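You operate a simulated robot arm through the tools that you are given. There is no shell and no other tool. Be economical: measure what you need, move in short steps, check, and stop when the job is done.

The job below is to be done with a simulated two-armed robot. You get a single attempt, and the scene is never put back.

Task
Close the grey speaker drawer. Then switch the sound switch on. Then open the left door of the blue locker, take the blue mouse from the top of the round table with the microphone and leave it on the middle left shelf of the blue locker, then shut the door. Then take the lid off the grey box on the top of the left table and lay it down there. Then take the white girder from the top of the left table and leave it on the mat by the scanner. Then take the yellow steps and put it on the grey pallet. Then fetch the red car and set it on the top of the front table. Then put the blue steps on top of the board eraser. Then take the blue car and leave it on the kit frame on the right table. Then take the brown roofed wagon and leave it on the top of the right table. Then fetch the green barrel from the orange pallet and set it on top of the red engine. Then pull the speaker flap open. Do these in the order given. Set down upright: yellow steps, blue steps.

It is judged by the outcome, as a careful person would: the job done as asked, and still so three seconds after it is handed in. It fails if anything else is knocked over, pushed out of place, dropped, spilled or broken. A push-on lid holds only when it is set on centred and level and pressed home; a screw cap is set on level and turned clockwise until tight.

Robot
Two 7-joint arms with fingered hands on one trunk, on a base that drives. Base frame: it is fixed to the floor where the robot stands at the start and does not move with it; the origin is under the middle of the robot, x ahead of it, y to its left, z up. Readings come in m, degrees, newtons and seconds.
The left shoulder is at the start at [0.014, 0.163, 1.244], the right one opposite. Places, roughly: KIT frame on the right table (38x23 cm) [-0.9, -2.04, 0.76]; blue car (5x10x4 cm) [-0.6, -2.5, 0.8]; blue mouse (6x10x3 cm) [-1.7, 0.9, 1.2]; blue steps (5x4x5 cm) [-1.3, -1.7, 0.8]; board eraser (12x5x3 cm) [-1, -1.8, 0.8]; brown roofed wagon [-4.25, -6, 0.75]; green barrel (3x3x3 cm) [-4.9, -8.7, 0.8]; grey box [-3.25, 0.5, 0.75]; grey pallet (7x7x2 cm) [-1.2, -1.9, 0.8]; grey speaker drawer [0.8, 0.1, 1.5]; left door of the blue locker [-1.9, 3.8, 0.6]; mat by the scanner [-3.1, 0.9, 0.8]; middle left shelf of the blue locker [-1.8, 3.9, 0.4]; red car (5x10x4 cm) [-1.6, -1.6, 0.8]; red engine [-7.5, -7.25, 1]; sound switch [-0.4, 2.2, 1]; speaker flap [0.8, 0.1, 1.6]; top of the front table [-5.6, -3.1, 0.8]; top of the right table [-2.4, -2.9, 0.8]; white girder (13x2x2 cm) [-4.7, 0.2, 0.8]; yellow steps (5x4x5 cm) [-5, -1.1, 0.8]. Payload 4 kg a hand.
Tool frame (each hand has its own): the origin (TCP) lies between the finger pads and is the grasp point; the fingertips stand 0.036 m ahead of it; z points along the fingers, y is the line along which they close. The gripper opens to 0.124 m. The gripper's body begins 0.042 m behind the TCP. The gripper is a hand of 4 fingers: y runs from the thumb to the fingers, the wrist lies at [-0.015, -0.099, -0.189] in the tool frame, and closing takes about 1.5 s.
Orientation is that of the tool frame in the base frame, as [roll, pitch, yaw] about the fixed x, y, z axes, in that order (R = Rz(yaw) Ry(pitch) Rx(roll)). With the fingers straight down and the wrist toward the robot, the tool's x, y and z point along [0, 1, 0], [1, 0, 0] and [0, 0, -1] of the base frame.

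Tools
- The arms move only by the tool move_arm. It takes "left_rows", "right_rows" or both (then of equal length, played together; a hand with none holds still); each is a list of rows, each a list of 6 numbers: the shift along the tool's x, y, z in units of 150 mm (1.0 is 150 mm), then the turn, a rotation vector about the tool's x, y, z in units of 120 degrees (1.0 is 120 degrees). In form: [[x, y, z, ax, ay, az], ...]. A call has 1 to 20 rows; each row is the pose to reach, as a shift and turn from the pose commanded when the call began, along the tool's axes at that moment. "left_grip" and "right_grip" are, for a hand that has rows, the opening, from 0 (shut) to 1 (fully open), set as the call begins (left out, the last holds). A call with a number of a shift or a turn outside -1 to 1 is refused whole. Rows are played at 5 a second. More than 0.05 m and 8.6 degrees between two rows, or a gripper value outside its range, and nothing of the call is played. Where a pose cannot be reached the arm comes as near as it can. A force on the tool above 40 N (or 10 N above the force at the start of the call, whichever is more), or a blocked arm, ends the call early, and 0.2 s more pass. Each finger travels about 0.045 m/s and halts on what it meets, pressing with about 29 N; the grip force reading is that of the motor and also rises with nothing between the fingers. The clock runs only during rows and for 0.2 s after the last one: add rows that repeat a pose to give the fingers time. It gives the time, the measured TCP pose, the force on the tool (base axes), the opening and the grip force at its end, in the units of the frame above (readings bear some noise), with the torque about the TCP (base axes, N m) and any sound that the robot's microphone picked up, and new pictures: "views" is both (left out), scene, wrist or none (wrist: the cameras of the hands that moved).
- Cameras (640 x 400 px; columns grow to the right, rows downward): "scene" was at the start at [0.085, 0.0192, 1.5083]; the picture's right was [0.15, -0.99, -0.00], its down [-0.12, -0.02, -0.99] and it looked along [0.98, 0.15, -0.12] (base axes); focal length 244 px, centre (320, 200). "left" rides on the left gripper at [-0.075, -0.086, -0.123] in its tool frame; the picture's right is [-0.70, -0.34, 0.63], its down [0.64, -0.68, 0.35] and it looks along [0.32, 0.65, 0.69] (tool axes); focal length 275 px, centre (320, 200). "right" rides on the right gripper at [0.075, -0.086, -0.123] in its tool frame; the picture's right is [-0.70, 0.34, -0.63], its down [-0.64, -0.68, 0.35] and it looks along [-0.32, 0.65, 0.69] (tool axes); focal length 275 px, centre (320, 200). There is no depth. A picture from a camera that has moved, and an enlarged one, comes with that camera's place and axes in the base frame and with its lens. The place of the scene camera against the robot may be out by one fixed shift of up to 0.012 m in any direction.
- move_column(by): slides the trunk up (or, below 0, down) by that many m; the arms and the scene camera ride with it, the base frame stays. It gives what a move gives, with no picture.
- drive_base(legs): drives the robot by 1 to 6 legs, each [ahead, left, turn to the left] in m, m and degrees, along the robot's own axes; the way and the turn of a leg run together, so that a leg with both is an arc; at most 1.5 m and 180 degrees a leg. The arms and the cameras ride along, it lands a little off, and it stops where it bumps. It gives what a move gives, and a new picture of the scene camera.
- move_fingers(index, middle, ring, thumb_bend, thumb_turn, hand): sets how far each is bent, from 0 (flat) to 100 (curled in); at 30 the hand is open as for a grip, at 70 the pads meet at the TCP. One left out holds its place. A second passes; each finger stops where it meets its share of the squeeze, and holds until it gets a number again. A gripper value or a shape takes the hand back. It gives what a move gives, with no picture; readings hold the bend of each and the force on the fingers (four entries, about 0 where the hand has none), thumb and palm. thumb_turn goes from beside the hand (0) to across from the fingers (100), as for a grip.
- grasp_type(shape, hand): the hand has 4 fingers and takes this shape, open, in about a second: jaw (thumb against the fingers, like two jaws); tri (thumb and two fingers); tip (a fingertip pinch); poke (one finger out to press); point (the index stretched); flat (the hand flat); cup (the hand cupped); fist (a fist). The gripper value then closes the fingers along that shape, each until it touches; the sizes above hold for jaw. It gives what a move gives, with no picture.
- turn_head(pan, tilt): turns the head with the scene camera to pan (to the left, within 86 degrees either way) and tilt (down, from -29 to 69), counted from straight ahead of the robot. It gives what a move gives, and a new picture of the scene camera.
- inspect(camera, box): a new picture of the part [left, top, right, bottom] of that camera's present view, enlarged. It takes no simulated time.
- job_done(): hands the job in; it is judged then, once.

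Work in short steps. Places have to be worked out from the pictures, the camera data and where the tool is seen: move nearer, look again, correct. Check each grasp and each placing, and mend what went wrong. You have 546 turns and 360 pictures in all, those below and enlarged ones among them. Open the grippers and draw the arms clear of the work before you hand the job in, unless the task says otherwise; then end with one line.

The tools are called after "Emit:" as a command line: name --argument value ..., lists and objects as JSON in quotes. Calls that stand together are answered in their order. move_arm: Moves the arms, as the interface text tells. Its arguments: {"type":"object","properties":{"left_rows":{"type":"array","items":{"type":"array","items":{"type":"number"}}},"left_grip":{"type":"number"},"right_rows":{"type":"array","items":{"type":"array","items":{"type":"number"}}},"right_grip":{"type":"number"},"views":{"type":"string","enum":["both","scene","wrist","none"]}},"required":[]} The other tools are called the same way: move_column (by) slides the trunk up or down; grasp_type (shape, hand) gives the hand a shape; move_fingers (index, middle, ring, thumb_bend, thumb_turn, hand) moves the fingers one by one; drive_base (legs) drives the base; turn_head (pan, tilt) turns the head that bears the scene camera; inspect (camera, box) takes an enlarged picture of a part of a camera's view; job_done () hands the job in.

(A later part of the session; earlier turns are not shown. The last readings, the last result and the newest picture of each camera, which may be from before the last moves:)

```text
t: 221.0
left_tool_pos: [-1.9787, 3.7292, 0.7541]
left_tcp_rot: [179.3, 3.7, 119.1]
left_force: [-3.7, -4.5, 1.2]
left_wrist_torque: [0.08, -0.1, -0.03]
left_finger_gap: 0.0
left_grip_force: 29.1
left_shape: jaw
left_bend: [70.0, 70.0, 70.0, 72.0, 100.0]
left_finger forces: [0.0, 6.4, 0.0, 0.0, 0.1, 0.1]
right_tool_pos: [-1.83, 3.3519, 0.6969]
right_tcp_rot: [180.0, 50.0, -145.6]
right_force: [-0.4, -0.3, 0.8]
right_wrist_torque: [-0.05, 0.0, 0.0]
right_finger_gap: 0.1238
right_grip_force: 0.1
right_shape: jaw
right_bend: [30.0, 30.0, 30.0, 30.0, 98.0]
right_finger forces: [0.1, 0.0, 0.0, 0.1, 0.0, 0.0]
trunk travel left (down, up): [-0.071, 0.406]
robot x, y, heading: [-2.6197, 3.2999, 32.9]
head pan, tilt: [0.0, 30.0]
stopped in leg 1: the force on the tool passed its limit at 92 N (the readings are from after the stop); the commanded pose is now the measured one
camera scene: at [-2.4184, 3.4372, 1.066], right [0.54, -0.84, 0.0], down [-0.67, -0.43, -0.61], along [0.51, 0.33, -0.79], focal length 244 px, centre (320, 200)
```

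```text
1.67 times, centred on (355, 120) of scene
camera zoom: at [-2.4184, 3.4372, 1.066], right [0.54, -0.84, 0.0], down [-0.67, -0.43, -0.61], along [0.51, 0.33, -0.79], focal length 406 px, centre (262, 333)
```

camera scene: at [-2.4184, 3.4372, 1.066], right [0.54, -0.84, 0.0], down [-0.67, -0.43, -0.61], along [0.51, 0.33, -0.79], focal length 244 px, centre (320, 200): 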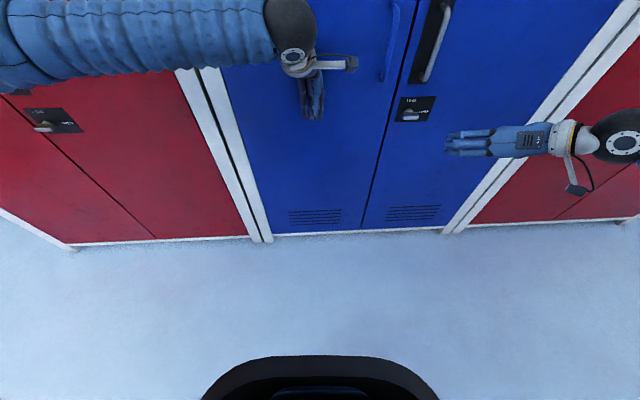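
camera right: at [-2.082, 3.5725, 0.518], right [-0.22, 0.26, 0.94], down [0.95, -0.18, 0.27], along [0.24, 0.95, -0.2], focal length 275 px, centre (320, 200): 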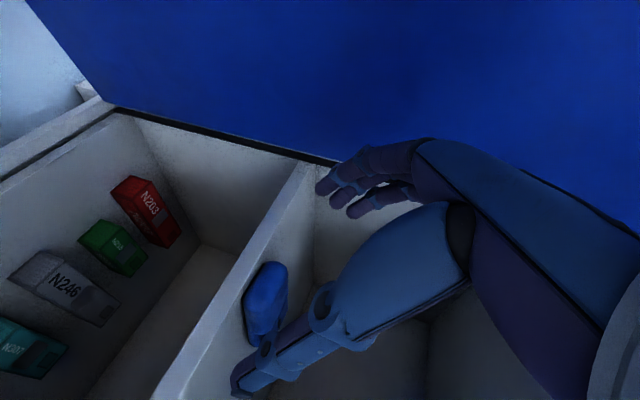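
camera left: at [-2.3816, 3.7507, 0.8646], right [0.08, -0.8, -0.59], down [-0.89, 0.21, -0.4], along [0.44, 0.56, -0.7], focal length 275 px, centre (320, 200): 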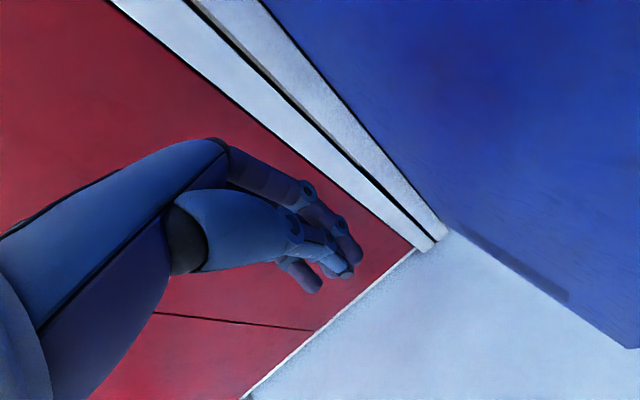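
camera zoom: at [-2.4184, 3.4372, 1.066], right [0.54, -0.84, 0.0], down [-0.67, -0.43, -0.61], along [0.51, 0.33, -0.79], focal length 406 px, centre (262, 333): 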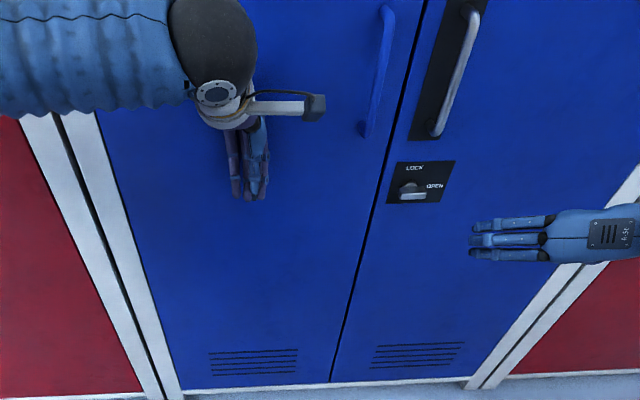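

The blue door is flush and shut. I back away, raise the trunk again and look towards the left table.

Emit:
drive_base --legs '[[-0.6, 0, 0]]'

Emit:
move_column --by 0.35

Emit:
turn_head --pan -86 --tilt 15

```text
t: 224.4
left_tool_pos: [-2.4835, 3.4004, 0.7538]
left_tcp_rot: [179.2, 3.7, 118.9]
left_force: [0.6, -0.5, 0.8]
left_wrist_torque: [-0.01, 0.01, -0.01]
left_finger_gap: 0.0
left_grip_force: 28.9
left_shape: jaw
left_bend: [70.0, 70.0, 70.0, 73.0, 100.0]
left_finger forces: [0.1, 0.1, 0.0, 0.0, 0.1, 0.0]
right_tool_pos: [-2.3388, 3.022, 0.6964]
right_tcp_rot: [-179.9, 49.9, -145.7]
right_force: [-0.8, 0.1, 0.7]
right_wrist_torque: [-0.03, -0.04, 0.02]
right_finger_gap: 0.1239
right_grip_force: 0.0
right_shape: jaw
right_bend: [30.0, 30.0, 30.0, 30.0, 98.0]
right_finger forces: [0.0, 0.0, 0.0, 0.0, 0.0, 0.0]
trunk travel left (down, up): [-0.071, 0.406]
robot x, y, heading: [-3.1215, 2.9756, 32.4]
head pan, tilt: [0.0, 30.0]
camera scene: at [-2.9247, 3.1099, 1.0661], right [0.54, -0.84, 0.0], down [-0.67, -0.43, -0.61], along [0.51, 0.33, -0.79], focal length 244 px, centre (320, 200)
```

scene: 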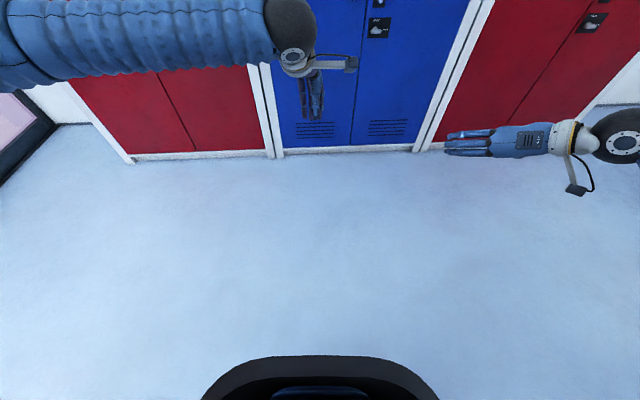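

```text
t: 227.8
left_tool_pos: [-2.5227, 3.3745, 1.3304]
left_tcp_rot: [162.5, 2.5, 117.9]
left_force: [0.1, -1.0, -0.5]
left_wrist_torque: [-0.01, -0.01, 0.02]
left_finger_gap: 0.0001
left_grip_force: 28.8
left_shape: jaw
left_bend: [70.0, 70.0, 70.0, 73.0, 100.0]
left_finger forces: [0.0, 0.1, 0.0, 0.0, 0.0, 0.0]
right_tool_pos: [-2.3364, 3.0214, 1.0448]
right_tcp_rot: [179.8, 49.9, -145.9]
right_force: [0.5, -0.9, 0.1]
right_wrist_torque: [0.03, -0.01, -0.02]
right_finger_gap: 0.1241
right_grip_force: 0.0
right_shape: jaw
right_bend: [30.0, 30.0, 30.0, 30.0, 98.0]
right_finger forces: [0.1, 0.0, 0.0, 0.0, 0.0, 0.0]
trunk travel left (down, up): [-0.421, 0.056]
robot x, y, heading: [-3.1204, 2.9771, 32.8]
head pan, tilt: [0.0, 30.0]
```

```text
t: 229.4
left_tool_pos: [-2.5234, 3.3754, 1.3308]
left_tcp_rot: [162.6, 2.5, 118.0]
left_force: [0.1, 0.9, 0.6]
left_wrist_torque: [0.01, -0.04, 0.0]
left_finger_gap: 0.0
left_grip_force: 28.5
left_shape: jaw
left_bend: [70.0, 70.0, 70.0, 73.0, 100.0]
left_finger forces: [0.1, 0.1, 0.0, 0.1, 0.0, 0.0]
right_tool_pos: [-2.3363, 3.021, 1.0457]
right_tcp_rot: [-180.0, 49.9, -145.8]
right_force: [-0.2, -0.7, -0.7]
right_wrist_torque: [0.03, 0.01, 0.0]
right_finger_gap: 0.1242
right_grip_force: 0.0
right_shape: jaw
right_bend: [30.0, 30.0, 30.0, 30.0, 98.0]
right_finger forces: [0.0, 0.0, 0.0, 0.1, 0.0, 0.1]
trunk travel left (down, up): [-0.421, 0.056]
robot x, y, heading: [-3.1227, 2.9763, 32.8]
head pan, tilt: [-85.9, 15.0]
camera scene: at [-3.0774, 2.9018, 1.5168], right [-0.8, -0.6, 0.01], down [-0.16, 0.2, -0.97], along [0.57, -0.78, -0.26], focal length 244 px, centre (320, 200)
```

scene: 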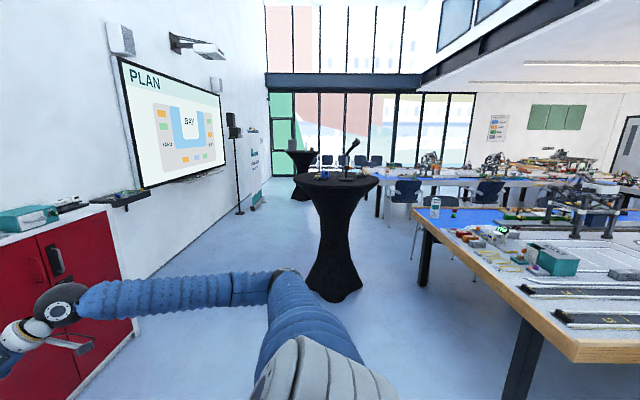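

I turn around to face the left table with the grey box.

Emit:
drive_base --legs '[[0, 0, -178]]'

Emit:
turn_head --pan 0 --tilt 20

```text
t: 237.1
left_tool_pos: [-3.7123, 2.5548, 1.3304]
left_tcp_rot: [162.5, 2.6, -60.2]
left_force: [-0.1, 0.7, 0.2]
left_wrist_torque: [0.01, -0.02, 0.05]
left_finger_gap: 0.0003
left_grip_force: 29.1
left_shape: jaw
left_bend: [70.0, 70.0, 70.0, 73.0, 100.0]
left_finger forces: [0.1, 0.1, 0.1, 0.0, 0.0, 0.1]
right_tool_pos: [-3.911, 2.9014, 1.045]
right_tcp_rot: [-179.8, 49.9, 36.2]
right_force: [0.2, 0.7, 0.6]
right_wrist_torque: [-0.02, 0.0, 0.01]
right_finger_gap: 0.1241
right_grip_force: 0.1
right_shape: jaw
right_bend: [30.0, 30.0, 30.0, 30.0, 98.0]
right_finger forces: [0.0, 0.0, 0.0, 0.0, 0.0, 0.1]
trunk travel left (down, up): [-0.421, 0.056]
robot x, y, heading: [-3.1228, 2.9729, -145.7]
head pan, tilt: [-85.9, 15.0]
camera scene: at [-3.1824, 3.0563, 1.5168], right [0.78, 0.62, 0.01], down [0.17, -0.2, -0.97], along [-0.6, 0.76, -0.26], focal length 244 px, centre (320, 200)
```

scene: 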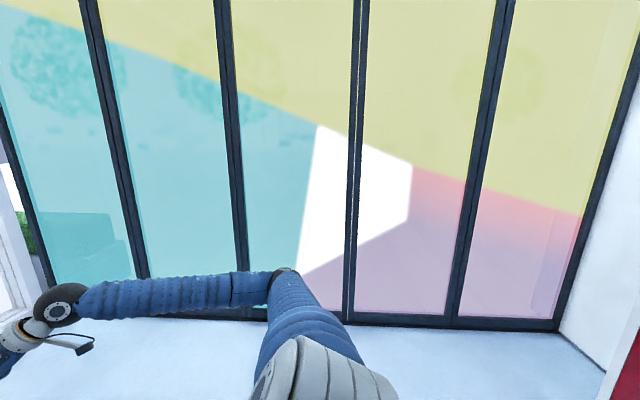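

```text
t: 238.7
left_tool_pos: [-3.7131, 2.555, 1.3297]
left_tcp_rot: [162.6, 2.5, -60.2]
left_force: [-0.6, -0.7, 0.2]
left_wrist_torque: [0.03, 0.0, 0.01]
left_finger_gap: 0.0003
left_grip_force: 29.1
left_shape: jaw
left_bend: [70.0, 70.0, 70.0, 73.0, 100.0]
left_finger forces: [0.1, 0.1, 0.0, 0.0, 0.0, 0.1]
right_tool_pos: [-3.9102, 2.902, 1.0459]
right_tcp_rot: [-180.0, 49.9, 36.1]
right_force: [1.1, 0.3, 0.3]
right_wrist_torque: [0.02, 0.02, 0.01]
right_finger_gap: 0.1239
right_grip_force: 0.1
right_shape: jaw
right_bend: [30.0, 30.0, 30.0, 30.0, 98.0]
right_finger forces: [0.1, 0.1, 0.0, 0.0, 0.1, 0.0]
trunk travel left (down, up): [-0.421, 0.056]
robot x, y, heading: [-3.1219, 2.9768, -145.4]
head pan, tilt: [0.0, 20.0]
camera scene: at [-3.2009, 2.9306, 1.5079], right [-0.57, 0.82, 0.0], down [0.29, 0.2, -0.94], along [-0.77, -0.53, -0.35], focal length 244 px, centre (320, 200)
```

scene: 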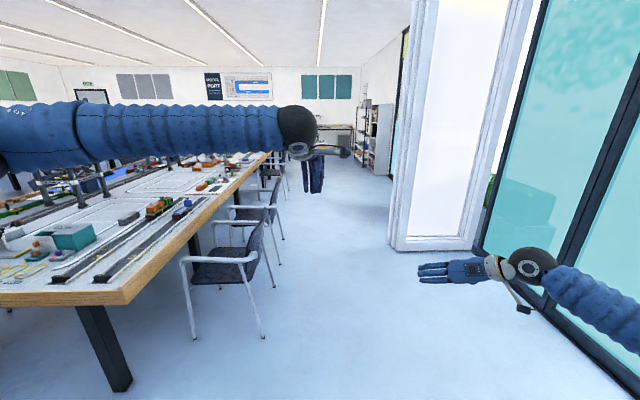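

I see the left table's short end, with its near corner at about [-3.42, 1.74]. Before going in I put both arms back into the compact fingers-down pose.

Emit:
move_arm --right_rows '[[-0.1, 0.02, -0.1, 0, 0.06, 0], [-0.2, 0.04, -0.2, 0, 0.12, 0], [-0.3, 0.06, -0.3, 0, 0.18, 0], [-0.3, 0.1, -0.4, 0, 0.24, 0], [-0.3, 0.15, -0.5, 0, 0.3, 0], [-0.3, 0.2, -0.6, 0, 0.36, 0], [-0.3, 0.25, -0.7, 0, 0.417, 0]]' --left_rows '[[0.14, 0, 0, 0, 0, 0], [0.28, -0.05, 0, 0.02, 0, 0], [0.42, -0.1, 0, 0.05, 0, 0], [0.56, -0.2, 0, 0.08, 0, 0], [0.7, -0.3, 0, 0.1, 0, 0], [0.85, -0.4, 0, 0.12, 0, 0], [1.0, -0.5, 0, 0.145, 0, 0]]' --views "none"

Emit:
move_arm --right_rows '[[0, 0, 0, 0, 0, 0.0625], [0, 0, 0, 0, 0, 0.125], [0, 0, 0, 0, 0, 0.1875], [0, 0, 0, 0, 0, 0.25], [0, 0, 0, 0, 0, 0.3125], [0, 0, 0, 0, 0, 0.375], [0, 0, 0, 0, 0, 0.4375], [0, 0, 0, 0, 0, 0.5], [0, 0, 0, 0, 0, 0.5625], [0, 0, 0, 0, 0, 0.625], [0, 0, 0, 0, 0, 0.6875], [0, 0, 0, 0, 0, 0.75]]' --left_rows '[[0.08, -0.02, 0, 0, 0, 0], [0.16, -0.04, 0, 0, 0, 0], [0.24, -0.06, 0, 0, 0, 0], [0.32, -0.08, 0, 0, 0, 0], [0.4, -0.1, 0, 0, 0, 0], [0.48, -0.14, 0, 0, 0, 0], [0.56, -0.18, 0, 0, 0, 0], [0.64, -0.22, 0, 0, 0, 0], [0.72, -0.26, 0, 0, 0, 0], [0.8, -0.3, 0, 0, 0, 0], [0.8, -0.3, 0, 0, 0, 0], [0.8, -0.3, 0, 0, 0, 0]]' --left_grip 0.6 --views "scene"

```text
t: 240.3
left_tool_pos: [-3.5758, 2.4618, 1.3029]
left_tcp_rot: [179.9, 2.6, -60.3]
left_force: [-0.1, -0.3, -0.6]
left_wrist_torque: [0.02, 0.03, -0.02]
left_finger_gap: 0.0004
left_grip_force: 29.2
left_shape: jaw
left_bend: [70.0, 70.0, 70.0, 73.0, 100.0]
left_finger forces: [0.0, 0.0, 0.0, 0.1, 0.1, 0.1]
right_tool_pos: [-3.8461, 2.9035, 1.1487]
right_tcp_rot: [-180.0, -0.3, 35.9]
right_force: [0.7, 0.8, 0.5]
right_wrist_torque: [-0.02, 0.03, -0.03]
right_finger_gap: 0.1239
right_grip_force: 0.0
right_shape: jaw
right_bend: [30.0, 30.0, 30.0, 30.0, 98.0]
right_finger forces: [0.1, 0.0, 0.0, 0.1, 0.0, 0.0]
trunk travel left (down, up): [-0.421, 0.056]
robot x, y, heading: [-3.1236, 2.9742, -145.5]
head pan, tilt: [0.0, 20.0]
```

```text
t: 242.9
left_tool_pos: [-3.477, 2.3808, 1.2952]
left_tcp_rot: [180.0, 2.5, -60.0]
left_force: [0.0, 1.1, -0.3]
left_wrist_torque: [0.01, -0.02, -0.01]
left_finger_gap: 0.0744
left_grip_force: 0.0
left_shape: jaw
left_bend: [38.0, 42.0, 40.0, 53.0, 99.0]
left_finger forces: [0.1, 0.0, 0.1, 0.0, 0.1, 0.1]
right_tool_pos: [-3.8464, 2.9009, 1.1483]
right_tcp_rot: [-179.7, 0.0, -54.2]
right_force: [-0.3, 0.2, -0.6]
right_wrist_torque: [0.0, 0.01, -0.02]
right_finger_gap: 0.1239
right_grip_force: 0.1
right_shape: jaw
right_bend: [30.0, 30.0, 30.0, 30.0, 98.0]
right_finger forces: [0.0, 0.1, 0.0, 0.0, 0.0, 0.0]
trunk travel left (down, up): [-0.421, 0.056]
robot x, y, heading: [-3.128, 2.9748, -145.2]
head pan, tilt: [0.0, 20.0]
camera scene: at [-3.2005, 2.9299, 1.5079], right [-0.57, 0.82, 0.0], down [0.29, 0.2, -0.94], along [-0.77, -0.53, -0.35], focal length 244 px, centre (320, 200)
```

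scene: 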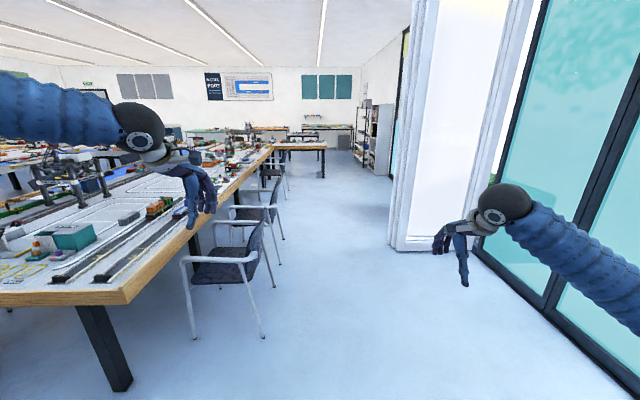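

Both hands are compact. I raise the right hand a bit and drive left along the table's short end.

Emit:
move_arm --right_rows '[[0, -0.1, -0.3, 0, 0, 0], [0, -0.2, -0.6, 0, 0, 0], [0, -0.3, -0.8, 0, 0, 0], [0, -0.4, -0.9, 0, 0, 0]]' --views "none"

Emit:
drive_base --legs '[[0, 1.15, 0], [0.42, 0, 0]]'

Emit:
turn_head --pan 10 --tilt 35

```text
t: 243.9
left_tool_pos: [-3.477, 2.3804, 1.2967]
left_tcp_rot: [180.0, 2.5, -60.1]
left_force: [0.5, 0.1, 0.2]
left_wrist_torque: [0.03, 0.0, -0.03]
left_finger_gap: 0.074
left_grip_force: 0.1
left_shape: jaw
left_bend: [38.0, 42.0, 40.0, 53.0, 99.0]
left_finger forces: [0.0, 0.0, 0.1, 0.0, 0.1, 0.1]
right_tool_pos: [-3.7967, 2.9364, 1.282]
right_tcp_rot: [-179.9, 0.0, -53.9]
right_force: [0.6, 0.2, 0.4]
right_wrist_torque: [0.0, 0.01, 0.02]
right_finger_gap: 0.1244
right_grip_force: 0.1
right_shape: jaw
right_bend: [30.0, 30.0, 30.0, 30.0, 98.0]
right_finger forces: [0.0, 0.1, 0.0, 0.1, 0.0, 0.0]
trunk travel left (down, up): [-0.421, 0.056]
robot x, y, heading: [-3.1259, 2.9764, -145.4]
head pan, tilt: [0.0, 20.0]
```

```text
t: 251.9
left_tool_pos: [-3.174, 1.1985, 1.2963]
left_tcp_rot: [180.0, 2.6, -60.5]
left_force: [0.5, -0.5, -0.5]
left_wrist_torque: [0.02, 0.01, 0.03]
left_finger_gap: 0.074
left_grip_force: 0.1
left_shape: jaw
left_bend: [38.0, 42.0, 40.0, 53.0, 99.0]
left_finger forces: [0.0, 0.1, 0.0, 0.0, 0.0, 0.1]
right_tool_pos: [-3.4921, 1.7579, 1.282]
right_tcp_rot: [-179.8, 0.0, -54.1]
right_force: [0.6, 0.1, 0.1]
right_wrist_torque: [-0.05, 0.01, 0.0]
right_finger_gap: 0.1239
right_grip_force: 0.1
right_shape: jaw
right_bend: [30.0, 30.0, 30.0, 30.0, 98.0]
right_finger forces: [0.0, 0.0, 0.1, 0.0, 0.0, 0.0]
trunk travel left (down, up): [-0.421, 0.056]
robot x, y, heading: [-2.8182, 1.7947, -146.0]
head pan, tilt: [0.0, 20.0]
camera scene: at [-2.8945, 1.7479, 1.5079], right [-0.56, 0.83, 0.0], down [0.29, 0.2, -0.94], along [-0.77, -0.53, -0.35], focal length 244 px, centre (320, 200)
```

scene: 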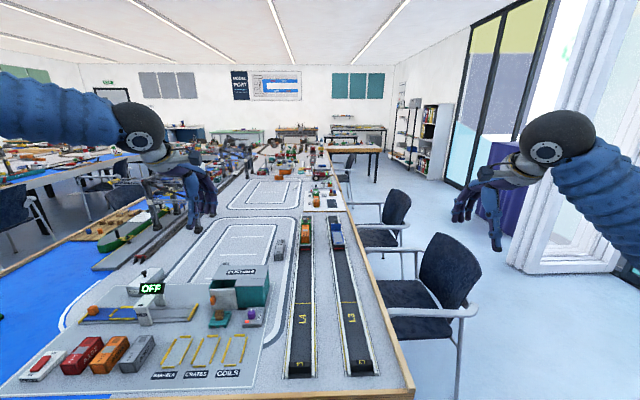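

```text
t: 252.7
left_tool_pos: [-3.1733, 1.1989, 1.2959]
left_tcp_rot: [180.0, 2.4, -60.5]
left_force: [-0.4, -0.3, 0.3]
left_wrist_torque: [-0.03, 0.03, -0.01]
left_finger_gap: 0.0742
left_grip_force: 0.1
left_shape: jaw
left_bend: [38.0, 42.0, 40.0, 53.0, 99.0]
left_finger forces: [0.0, 0.0, 0.0, 0.0, 0.1, 0.0]
right_tool_pos: [-3.4904, 1.7578, 1.2831]
right_tcp_rot: [-179.8, 0.0, -54.2]
right_force: [0.6, -1.4, -0.2]
right_wrist_torque: [0.0, 0.01, 0.01]
right_finger_gap: 0.1237
right_grip_force: 0.0
right_shape: jaw
right_bend: [30.0, 30.0, 30.0, 30.0, 98.0]
right_finger forces: [0.1, 0.1, 0.1, 0.1, 0.1, 0.0]
trunk travel left (down, up): [-0.421, 0.056]
robot x, y, heading: [-2.8177, 1.7922, -145.7]
head pan, tilt: [10.0, 35.0]
camera scene: at [-2.8799, 1.7394, 1.4842], right [-0.7, 0.72, 0.0], down [0.42, 0.4, -0.81], along [-0.58, -0.57, -0.58], focal length 244 px, centre (320, 200)
```

scene: 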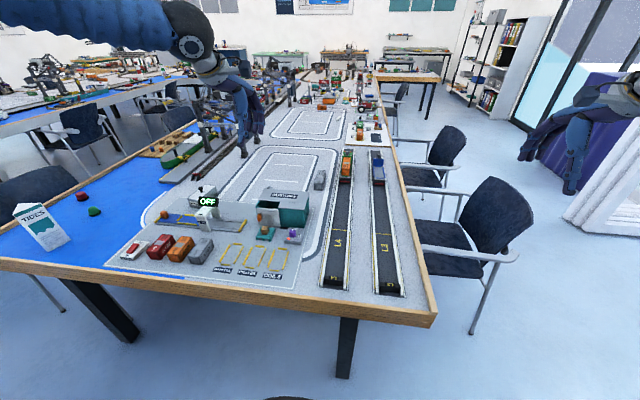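

Now I zoom in on the work area around the scanner and the grey box.

Emit:
inspect --camera "scene" --box '[95, 150, 335, 300]'

```text
2.67 times, centred on (215, 225) of scene
camera zoom: at [-2.8799, 1.7394, 1.4842], right [-0.7, 0.72, 0.0], down [0.42, 0.4, -0.81], along [-0.58, -0.57, -0.58], focal length 649 px, centre (600, 133)
```

zoom: 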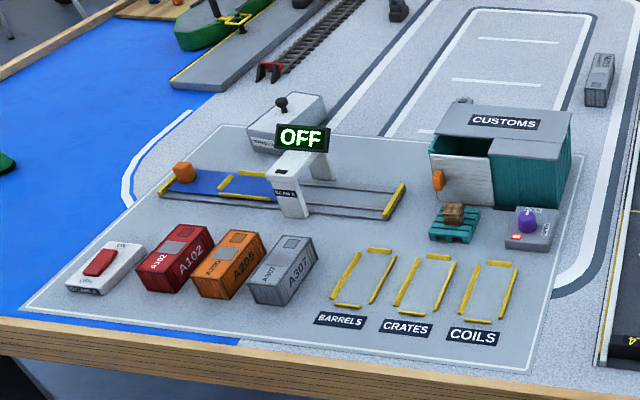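

The grey box with a black knob stands behind the scanner. The big grey board bordered in white is the mat, centred at about [-3.13, 0.92]. I zoom further on the box.

Emit:
inspect --camera "scene" --box '[170, 170, 250, 220]'

```text
8.00 times, centred on (210, 195) of scene
camera zoom: at [-2.8799, 1.7394, 1.4842], right [-0.7, 0.72, 0.0], down [0.42, 0.4, -0.81], along [-0.58, -0.57, -0.58], focal length 1948 px, centre (1200, 240)
```

zoom: 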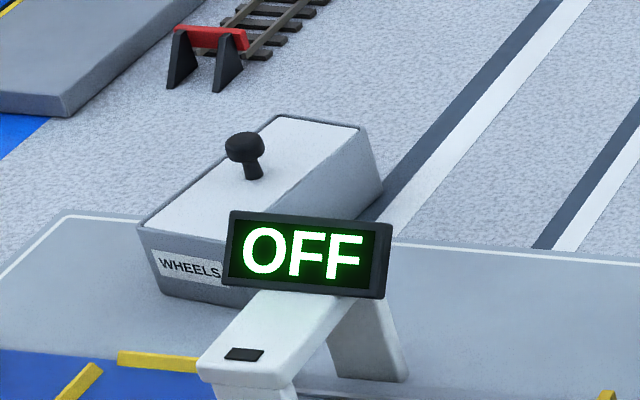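

The box is labelled WHEELS and its lid has a knob, near [-3.18, 0.63]. I drive left and a little closer so the left hand can reach it.

Emit:
drive_base --legs '[[0, 0.55, 0], [0.1, 0, 0]]'

Emit:
turn_head --pan 10 --tilt 40

Emit:
inspect --camera "left" --box '[0, 0, 640, 400]'

```text
t: 256.6
left_tool_pos: [-2.9479, 0.6881, 1.2947]
left_tcp_rot: [-179.9, 2.6, -60.4]
left_force: [-0.1, -0.1, 0.5]
left_wrist_torque: [0.03, 0.0, 0.02]
left_finger_gap: 0.0743
left_grip_force: 0.0
left_shape: jaw
left_bend: [38.0, 42.0, 40.0, 53.0, 99.0]
left_finger forces: [0.0, 0.1, 0.1, 0.0, 0.0, 0.0]
right_tool_pos: [-3.2661, 1.2467, 1.2825]
right_tcp_rot: [-179.7, 0.0, -54.2]
right_force: [-0.4, -0.2, 0.7]
right_wrist_torque: [0.05, -0.03, 0.02]
right_finger_gap: 0.1237
right_grip_force: 0.0
right_shape: jaw
right_bend: [30.0, 30.0, 30.0, 30.0, 98.0]
right_finger forces: [0.1, 0.0, 0.1, 0.0, 0.0, 0.0]
trunk travel left (down, up): [-0.421, 0.056]
robot x, y, heading: [-2.5895, 1.2844, -145.9]
head pan, tilt: [10.0, 35.0]
camera scene: at [-2.6549, 1.2288, 1.4841], right [-0.7, 0.72, 0.0], down [0.42, 0.4, -0.81], along [-0.58, -0.57, -0.58], focal length 244 px, centre (320, 200)
```

scene: 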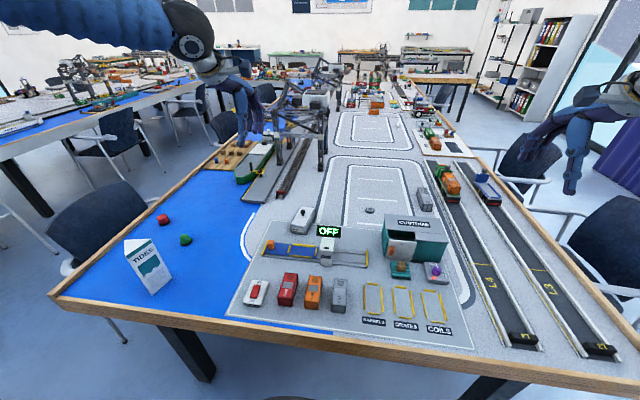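

```text
t: 257.3
left_tool_pos: [-2.9483, 0.6893, 1.2951]
left_tcp_rot: [-180.0, 2.5, -60.4]
left_force: [0.6, 0.1, -0.3]
left_wrist_torque: [0.02, 0.01, 0.0]
left_finger_gap: 0.0741
left_grip_force: 0.1
left_shape: jaw
left_bend: [38.0, 42.0, 40.0, 53.0, 99.0]
left_finger forces: [0.1, 0.0, 0.0, 0.1, 0.0, 0.0]
right_tool_pos: [-3.2665, 1.2477, 1.2826]
right_tcp_rot: [-179.7, 0.0, -54.2]
right_force: [0.5, 0.0, -0.1]
right_wrist_torque: [-0.01, -0.04, 0.0]
right_finger_gap: 0.1238
right_grip_force: 0.0
right_shape: jaw
right_bend: [30.0, 30.0, 30.0, 30.0, 98.0]
right_finger forces: [0.0, 0.0, 0.1, 0.0, 0.0, 0.0]
trunk travel left (down, up): [-0.421, 0.056]
robot x, y, heading: [-2.5913, 1.2815, -145.6]
head pan, tilt: [10.0, 40.0]
camera scene: at [-2.6526, 1.2316, 1.4765], right [-0.7, 0.72, 0.0], down [0.47, 0.45, -0.76], along [-0.54, -0.53, -0.65], focal length 244 px, centre (320, 200)
```

scene: 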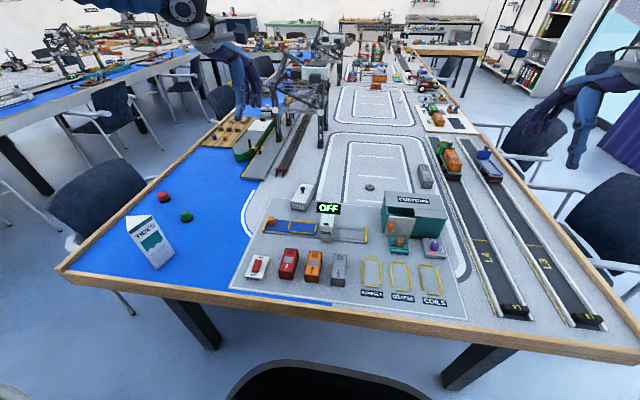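

```text
1.00 times, centred on (320, 200) of left (not enlarged: the box is as wide or as high as the picture)
camera zoom: at [-2.9074, 0.7915, 1.4217], right [-0.06, 0.8, -0.6], down [0.9, -0.21, -0.37], along [-0.42, -0.57, -0.71], focal length 275 px, centre (320, 200)
```

zoom: 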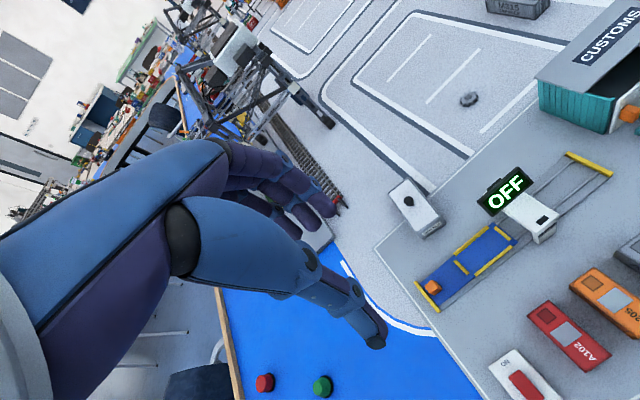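

Triangulated, the knob is at [-3.195, 0.586, 0.821]. I lower the trunk 15 cm for reach and shape the left hand into a fingertip pinch.

Emit:
move_column --by -0.15

Emit:
grasp_type --shape "tip" --hand "left"

Emit:
move_arm --left_rows '[[0, 0.2, 0, 0, 0, 0], [0, 0.4, 0, 0, 0, 0], [0, 0.6, 0.05, 0, 0, 0], [0, 0.8, 0.15, 0, 0, 0], [0, 1.0, 0.3, 0, 0, 0]]'

```text
t: 259.0
left_tool_pos: [-2.9465, 0.6899, 1.1467]
left_tcp_rot: [180.0, 2.5, -60.4]
left_force: [0.3, -0.1, -0.4]
left_wrist_torque: [-0.01, 0.0, 0.01]
left_finger_gap: 0.0743
left_grip_force: 0.1
left_shape: jaw
left_bend: [38.0, 42.0, 40.0, 53.0, 99.0]
left_finger forces: [0.1, 0.1, 0.1, 0.1, 0.0, 0.0]
right_tool_pos: [-3.2634, 1.2475, 1.1331]
right_tcp_rot: [-179.9, 0.0, -54.2]
right_force: [0.7, -0.3, -0.5]
right_wrist_torque: [-0.02, 0.02, -0.02]
right_finger_gap: 0.1241
right_grip_force: 0.0
right_shape: jaw
right_bend: [30.0, 30.0, 30.0, 30.0, 98.0]
right_finger forces: [0.0, 0.0, 0.0, 0.0, 0.0, 0.0]
trunk travel left (down, up): [-0.271, 0.206]
robot x, y, heading: [-2.5927, 1.2818, -145.8]
head pan, tilt: [10.0, 40.0]
```

```text
t: 259.9
left_tool_pos: [-2.9463, 0.6904, 1.1466]
left_tcp_rot: [-180.0, 2.4, -60.4]
left_force: [0.5, 0.4, -1.0]
left_wrist_torque: [0.03, 0.03, 0.01]
left_finger_gap: 0.1238
left_grip_force: 0.0
left_shape: tip
left_bend: [31.0, 98.0, 99.0, 30.0, 98.0]
left_finger forces: [0.0, 0.0, 0.1, 0.0, 0.0, 0.0]
right_tool_pos: [-3.2639, 1.2495, 1.133]
right_tcp_rot: [-179.7, 0.0, -54.2]
right_force: [-0.5, -0.1, -0.4]
right_wrist_torque: [-0.01, -0.03, -0.03]
right_finger_gap: 0.1239
right_grip_force: 0.0
right_shape: jaw
right_bend: [30.0, 30.0, 30.0, 30.0, 98.0]
right_finger forces: [0.1, 0.0, 0.0, 0.1, 0.0, 0.0]
trunk travel left (down, up): [-0.271, 0.206]
robot x, y, heading: [-2.5904, 1.2816, -145.8]
head pan, tilt: [10.0, 40.0]
```

```text
t: 261.1
left_tool_pos: [-3.0794, 0.6189, 1.0997]
left_tcp_rot: [-179.9, 2.5, -60.3]
left_force: [0.0, -1.3, -0.2]
left_wrist_torque: [0.0, -0.02, -0.03]
left_finger_gap: 0.1238
left_grip_force: 0.0
left_shape: tip
left_bend: [31.0, 98.0, 99.0, 30.0, 98.0]
left_finger forces: [0.1, 0.0, 0.0, 0.0, 0.1, 0.0]
right_tool_pos: [-3.2669, 1.2475, 1.1321]
right_tcp_rot: [-179.7, -0.1, -54.2]
right_force: [0.6, 0.3, 0.0]
right_wrist_torque: [-0.02, 0.0, 0.0]
right_finger_gap: 0.1241
right_grip_force: 0.2
right_shape: jaw
right_bend: [30.0, 30.0, 30.0, 30.0, 98.0]
right_finger forces: [0.1, 0.0, 0.0, 0.0, 0.1, 0.0]
trunk travel left (down, up): [-0.271, 0.206]
robot x, y, heading: [-2.5917, 1.2836, -146.1]
head pan, tilt: [10.0, 40.0]
camera scene: at [-2.6859, 1.209, 1.3137], right [-0.7, 0.72, -0.02], down [0.52, 0.49, -0.7], along [-0.49, -0.49, -0.72], focal length 244 px, centre (320, 200)
camera left: at [-3.0394, 0.7199, 1.2258], right [-0.06, 0.8, -0.6], down [0.9, -0.21, -0.37], along [-0.42, -0.57, -0.71], focal length 275 px, centre (320, 200)
```

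scene: 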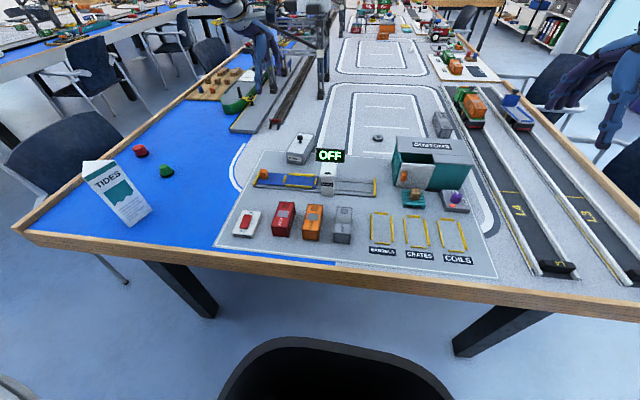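
left: 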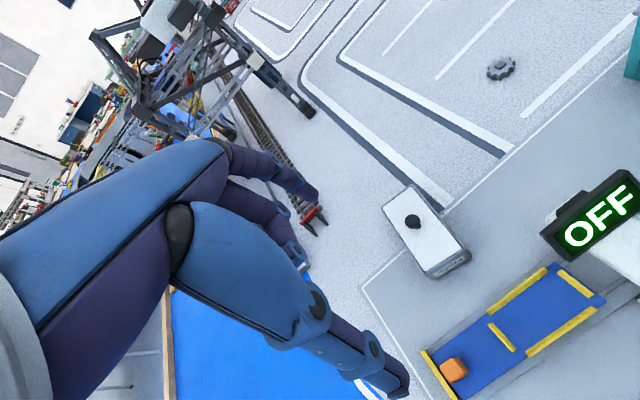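

The knob is confirmed at [-3.199, 0.584]. I move over it and come down to about 10 cm above.

Emit:
move_arm --left_rows '[[-0.05, 0.2, 0.1, 0, 0, 0], [-0.1, 0.4, 0.2, 0, 0, 0], [-0.15, 0.6, 0.4, 0, 0, 0], [-0.19, 0.81, 0.6, 0, 0, 0], [-0.19, 0.81, 0.85, 0, 0, 0], [-0.19, 0.81, 1.0, 0, 0, 0]]' --left_grip 0.6

```text
t: 262.5
left_tool_pos: [-3.2015, 0.5875, 0.9522]
left_tcp_rot: [-179.9, 2.4, -60.4]
left_force: [-0.4, -0.5, 0.5]
left_wrist_torque: [0.04, -0.06, 0.03]
left_finger_gap: 0.075
left_grip_force: 0.0
left_shape: tip
left_bend: [39.0, 98.0, 99.0, 53.0, 99.0]
left_finger forces: [0.1, 0.1, 0.0, 0.1, 0.0, 0.1]
right_tool_pos: [-3.2649, 1.2476, 1.1323]
right_tcp_rot: [-179.9, 0.0, -54.3]
right_force: [0.2, 0.7, -0.6]
right_wrist_torque: [-0.01, -0.04, -0.03]
right_finger_gap: 0.1242
right_grip_force: 0.1
right_shape: jaw
right_bend: [30.0, 30.0, 30.0, 30.0, 98.0]
right_finger forces: [0.0, 0.1, 0.0, 0.0, 0.0, 0.0]
trunk travel left (down, up): [-0.271, 0.206]
robot x, y, heading: [-2.5886, 1.2847, -145.7]
head pan, tilt: [10.0, 40.0]
camera scene: at [-2.6852, 1.209, 1.3138], right [-0.7, 0.72, -0.02], down [0.52, 0.49, -0.7], along [-0.49, -0.49, -0.72], focal length 244 px, centre (320, 200)
camera left: at [-3.1614, 0.6894, 1.0775], right [-0.06, 0.8, -0.6], down [0.9, -0.21, -0.37], along [-0.42, -0.57, -0.71], focal length 275 px, centre (320, 200)
```

scene: 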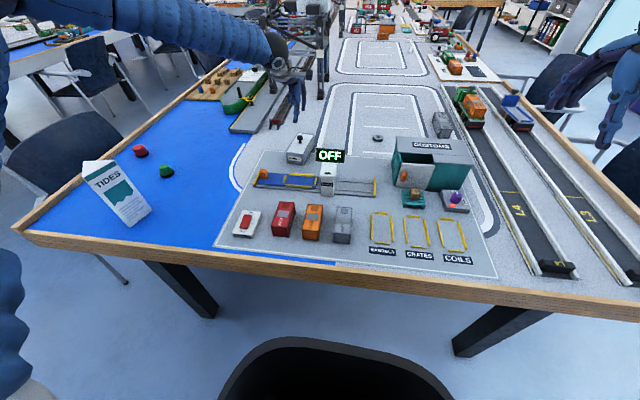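
left: 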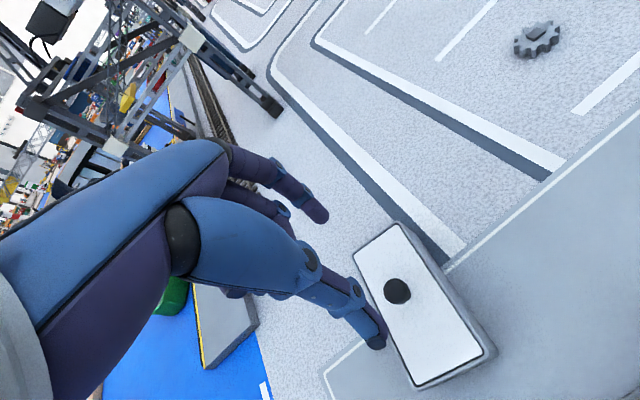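

The knob is right below the pinch. I descend until the fingertips are around it.

Emit:
move_arm --left_rows '[[0, 0, 0.2, 0, 0, 0], [0, 0, 0.4, 0, 0, 0], [0, 0, 0.55, 0, 0, 0], [0, 0, 0.64, 0, 0, 0], [0, 0, 0.7, 0, 0, 0]]' --left_grip 0.45 --views "wrist"

```text
t: 263.7
left_tool_pos: [-3.2033, 0.5921, 0.8489]
left_tcp_rot: [179.8, 2.5, -60.5]
left_force: [0.3, -0.1, 3.3]
left_wrist_torque: [0.0, 0.04, 0.01]
left_finger_gap: 0.0572
left_grip_force: 0.1
left_shape: tip
left_bend: [45.0, 98.0, 99.0, 57.0, 100.0]
left_finger forces: [2.1, 0.0, 0.0, 0.0, 1.4, 0.1]
right_tool_pos: [-3.2641, 1.2485, 1.1333]
right_tcp_rot: [-179.8, -0.1, -54.2]
right_force: [-0.7, 0.1, 0.5]
right_wrist_torque: [0.0, 0.01, -0.01]
right_finger_gap: 0.1239
right_grip_force: 0.1
right_shape: jaw
right_bend: [30.0, 30.0, 30.0, 30.0, 98.0]
right_finger forces: [0.0, 0.0, 0.1, 0.0, 0.1, 0.0]
trunk travel left (down, up): [-0.271, 0.206]
robot x, y, heading: [-2.5907, 1.2853, -145.8]
head pan, tilt: [10.0, 40.0]
camera left: at [-3.1629, 0.6942, 0.9745], right [-0.06, 0.8, -0.6], down [0.9, -0.21, -0.38], along [-0.42, -0.57, -0.7], focal length 275 px, centre (320, 200)
```

left: 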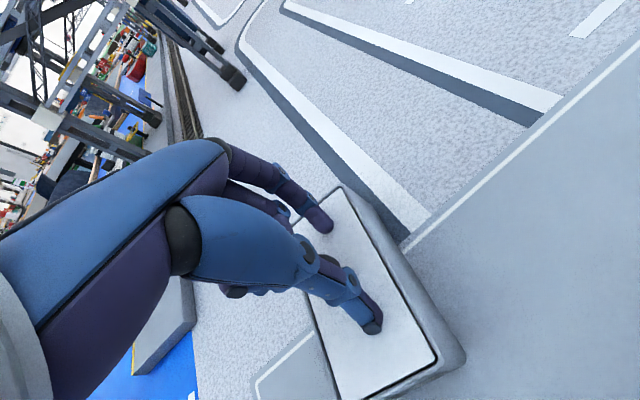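

The fingertips just touch the lid, around the knob. I close the pinch.

Emit:
move_arm --left_rows '[[0, 0, -0.02, 0, 0, 0], [0, 0, -0.02, 0, 0, 0], [0, 0, -0.02, 0, 0, 0], [0, 0, -0.02, 0, 0, 0], [0, 0, -0.02, 0, 0, 0], [0, 0, -0.02, 0, 0, 0]]' --left_grip 0 --views "wrist"

```text
t: 265.1
left_tool_pos: [-3.2027, 0.5912, 0.8512]
left_tcp_rot: [180.0, 2.5, -60.4]
left_force: [-0.1, 0.9, -0.1]
left_wrist_torque: [-0.02, 0.01, 0.01]
left_finger_gap: 0.0034
left_grip_force: 29.1
left_shape: tip
left_bend: [71.0, 100.0, 100.0, 73.0, 100.0]
left_finger forces: [0.1, 0.0, 0.0, 0.1, 0.1, 0.1]
right_tool_pos: [-3.2656, 1.2484, 1.1329]
right_tcp_rot: [-179.9, 0.0, -54.2]
right_force: [0.1, -0.7, 0.8]
right_wrist_torque: [-0.03, -0.02, 0.0]
right_finger_gap: 0.1244
right_grip_force: 0.0
right_shape: jaw
right_bend: [30.0, 30.0, 30.0, 30.0, 98.0]
right_finger forces: [0.1, 0.0, 0.1, 0.0, 0.1, 0.1]
trunk travel left (down, up): [-0.271, 0.206]
robot x, y, heading: [-2.5915, 1.2811, -145.9]
head pan, tilt: [10.0, 40.0]
heard: snap
camera left: at [-3.1627, 0.694, 0.9768], right [-0.06, 0.8, -0.6], down [0.9, -0.21, -0.37], along [-0.42, -0.57, -0.71], focal length 275 px, centre (320, 200)
```

left: 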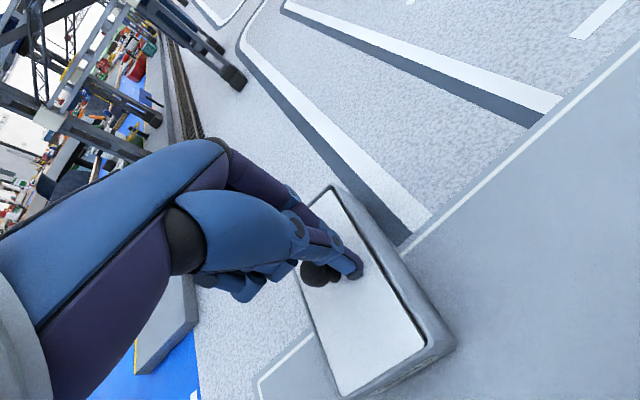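

I heard a snap and the fingers closed beside the knob. I zoom in to see where the lid is.

Emit:
inspect --camera "left" --box '[240, 160, 480, 400]'

Emit:
inspect --camera "scene" --box '[250, 60, 350, 190]'

```text
1.67 times, centred on (360, 280) of left
camera zoom: at [-3.1627, 0.694, 0.9768], right [-0.06, 0.8, -0.6], down [0.9, -0.21, -0.37], along [-0.42, -0.57, -0.71], focal length 459 px, centre (253, 67)
```

zoom: 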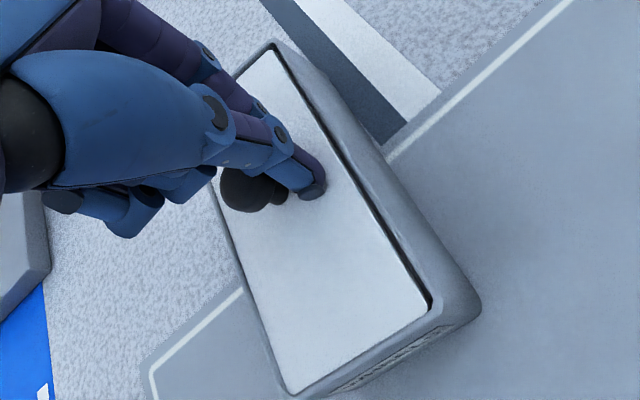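

```text
3.08 times, centred on (300, 125) of scene
camera zoom: at [-2.6846, 1.2097, 1.314], right [-0.7, 0.72, -0.02], down [0.52, 0.49, -0.7], along [-0.49, -0.49, -0.72], focal length 749 px, centre (382, 431)
```

zoom: 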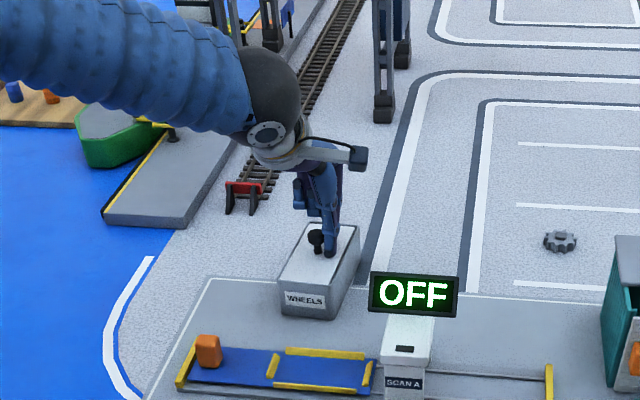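

The lid is loosened but the pinch passed beside the knob, which sits about 2 cm to the hand's +x side. I lift, open and look to correct.

Emit:
move_arm --left_rows '[[0, 0, -0.15, 0, 0, 0], [0, 0, -0.35, 0, 0, 0], [0, 0, -0.35, 0, 0, 0], [0, 0, -0.35, 0, 0, 0]]' --left_grip 0.5 --views "wrist"

```text
t: 266.1
left_tool_pos: [-3.2015, 0.5909, 0.9029]
left_tcp_rot: [180.0, 2.5, -60.4]
left_force: [0.0, -0.1, 0.3]
left_wrist_torque: [0.01, 0.03, 0.03]
left_finger_gap: 0.0618
left_grip_force: 0.1
left_shape: tip
left_bend: [43.0, 98.0, 99.0, 56.0, 99.0]
left_finger forces: [0.0, 0.0, 0.1, 0.0, 0.0, 0.1]
right_tool_pos: [-3.2655, 1.2497, 1.1322]
right_tcp_rot: [-179.8, 0.0, -54.2]
right_force: [-0.7, -0.8, 0.2]
right_wrist_torque: [0.0, 0.0, 0.0]
right_finger_gap: 0.1239
right_grip_force: 0.1
right_shape: jaw
right_bend: [30.0, 30.0, 30.0, 30.0, 98.0]
right_finger forces: [0.0, 0.0, 0.0, 0.0, 0.0, 0.0]
trunk travel left (down, up): [-0.271, 0.206]
robot x, y, heading: [-2.5925, 1.2869, -145.8]
head pan, tilt: [10.0, 40.0]
camera left: at [-3.1606, 0.6922, 1.0293], right [-0.06, 0.8, -0.6], down [0.9, -0.21, -0.37], along [-0.42, -0.57, -0.7], focal length 275 px, centre (320, 200)
```

left: 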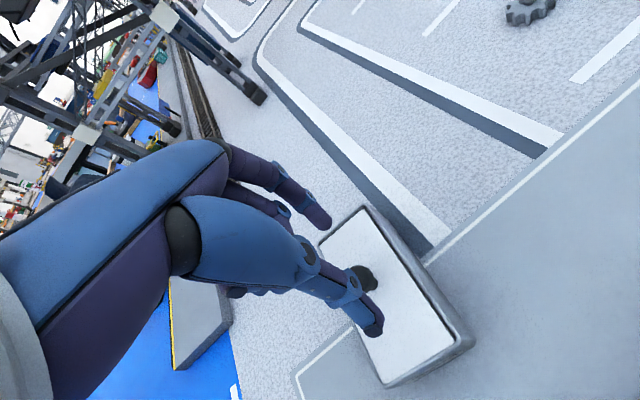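

The fingertips close at tool x = 0 and the knob was 1.1 cm off. I shift by that amount, go down again and close.

Emit:
move_arm --left_rows '[[0.08, 0.01, 0, 0, 0, 0], [0.08, 0.02, 0.12, 0, 0, 0], [0.08, 0.02, 0.24, 0, 0, 0], [0.08, 0.02, 0.31, 0, 0, 0], [0.08, 0.02, 0.345, 0, 0, 0]]' --views "none"

Emit:
move_arm --left_rows '[[0, 0, 0, 0, 0, 0], [0, 0, 0, 0, 0, 0], [0, 0, 0, 0, 0, 0], [0, 0, 0, 0, 0, 0], [0, 0, 0, 0, 0, 0], [0, 0, 0, 0, 0, 0]]' --left_grip 0 --views "wrist"

```text
t: 267.3
left_tool_pos: [-3.1993, 0.5797, 0.8505]
left_tcp_rot: [-180.0, 2.5, -60.4]
left_force: [-0.2, 0.4, -0.3]
left_wrist_torque: [-0.01, 0.01, -0.01]
left_finger_gap: 0.062
left_grip_force: 0.0
left_shape: tip
left_bend: [43.0, 98.0, 99.0, 56.0, 99.0]
left_finger forces: [0.1, 0.0, 0.0, 0.0, 0.0, 0.0]
right_tool_pos: [-3.2644, 1.2476, 1.1314]
right_tcp_rot: [-179.8, 0.0, -54.2]
right_force: [0.1, -0.3, -0.5]
right_wrist_torque: [-0.01, 0.03, 0.0]
right_finger_gap: 0.1241
right_grip_force: 0.1
right_shape: jaw
right_bend: [30.0, 30.0, 30.0, 30.0, 98.0]
right_finger forces: [0.1, 0.1, 0.0, 0.1, 0.1, 0.0]
trunk travel left (down, up): [-0.271, 0.206]
robot x, y, heading: [-2.5911, 1.2824, -146.0]
head pan, tilt: [10.0, 40.0]
```

```text
t: 268.7
left_tool_pos: [-3.1999, 0.5802, 0.8512]
left_tcp_rot: [-180.0, 2.5, -60.4]
left_force: [-0.1, 2.7, 2.2]
left_wrist_torque: [-0.02, 0.15, -0.09]
left_finger_gap: 0.0171
left_grip_force: 29.1
left_shape: tip
left_bend: [70.0, 100.0, 100.0, 62.0, 100.0]
left_finger forces: [28.2, 0.0, 0.1, 0.0, 28.0, 0.0]
right_tool_pos: [-3.2646, 1.2475, 1.1329]
right_tcp_rot: [-179.8, 0.0, -54.1]
right_force: [-0.1, 0.3, 0.0]
right_wrist_torque: [-0.04, 0.01, -0.03]
right_finger_gap: 0.1242
right_grip_force: 0.0
right_shape: jaw
right_bend: [30.0, 30.0, 30.0, 30.0, 98.0]
right_finger forces: [0.0, 0.1, 0.0, 0.0, 0.1, 0.0]
trunk travel left (down, up): [-0.271, 0.206]
robot x, y, heading: [-2.5898, 1.2853, -145.8]
head pan, tilt: [10.0, 40.0]
camera left: at [-3.1596, 0.6828, 0.9776], right [-0.06, 0.8, -0.6], down [0.9, -0.21, -0.37], along [-0.42, -0.57, -0.7], focal length 275 px, centre (320, 200)
```

left: 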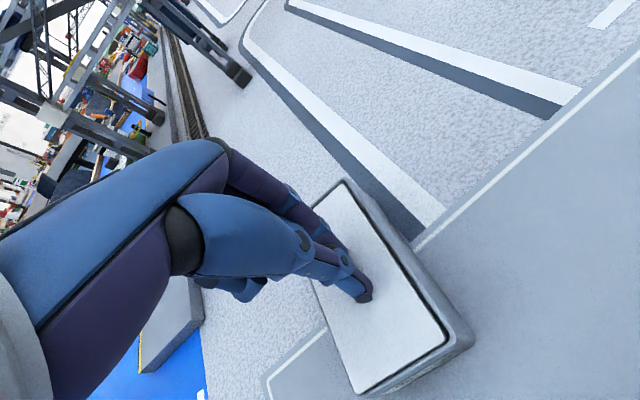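

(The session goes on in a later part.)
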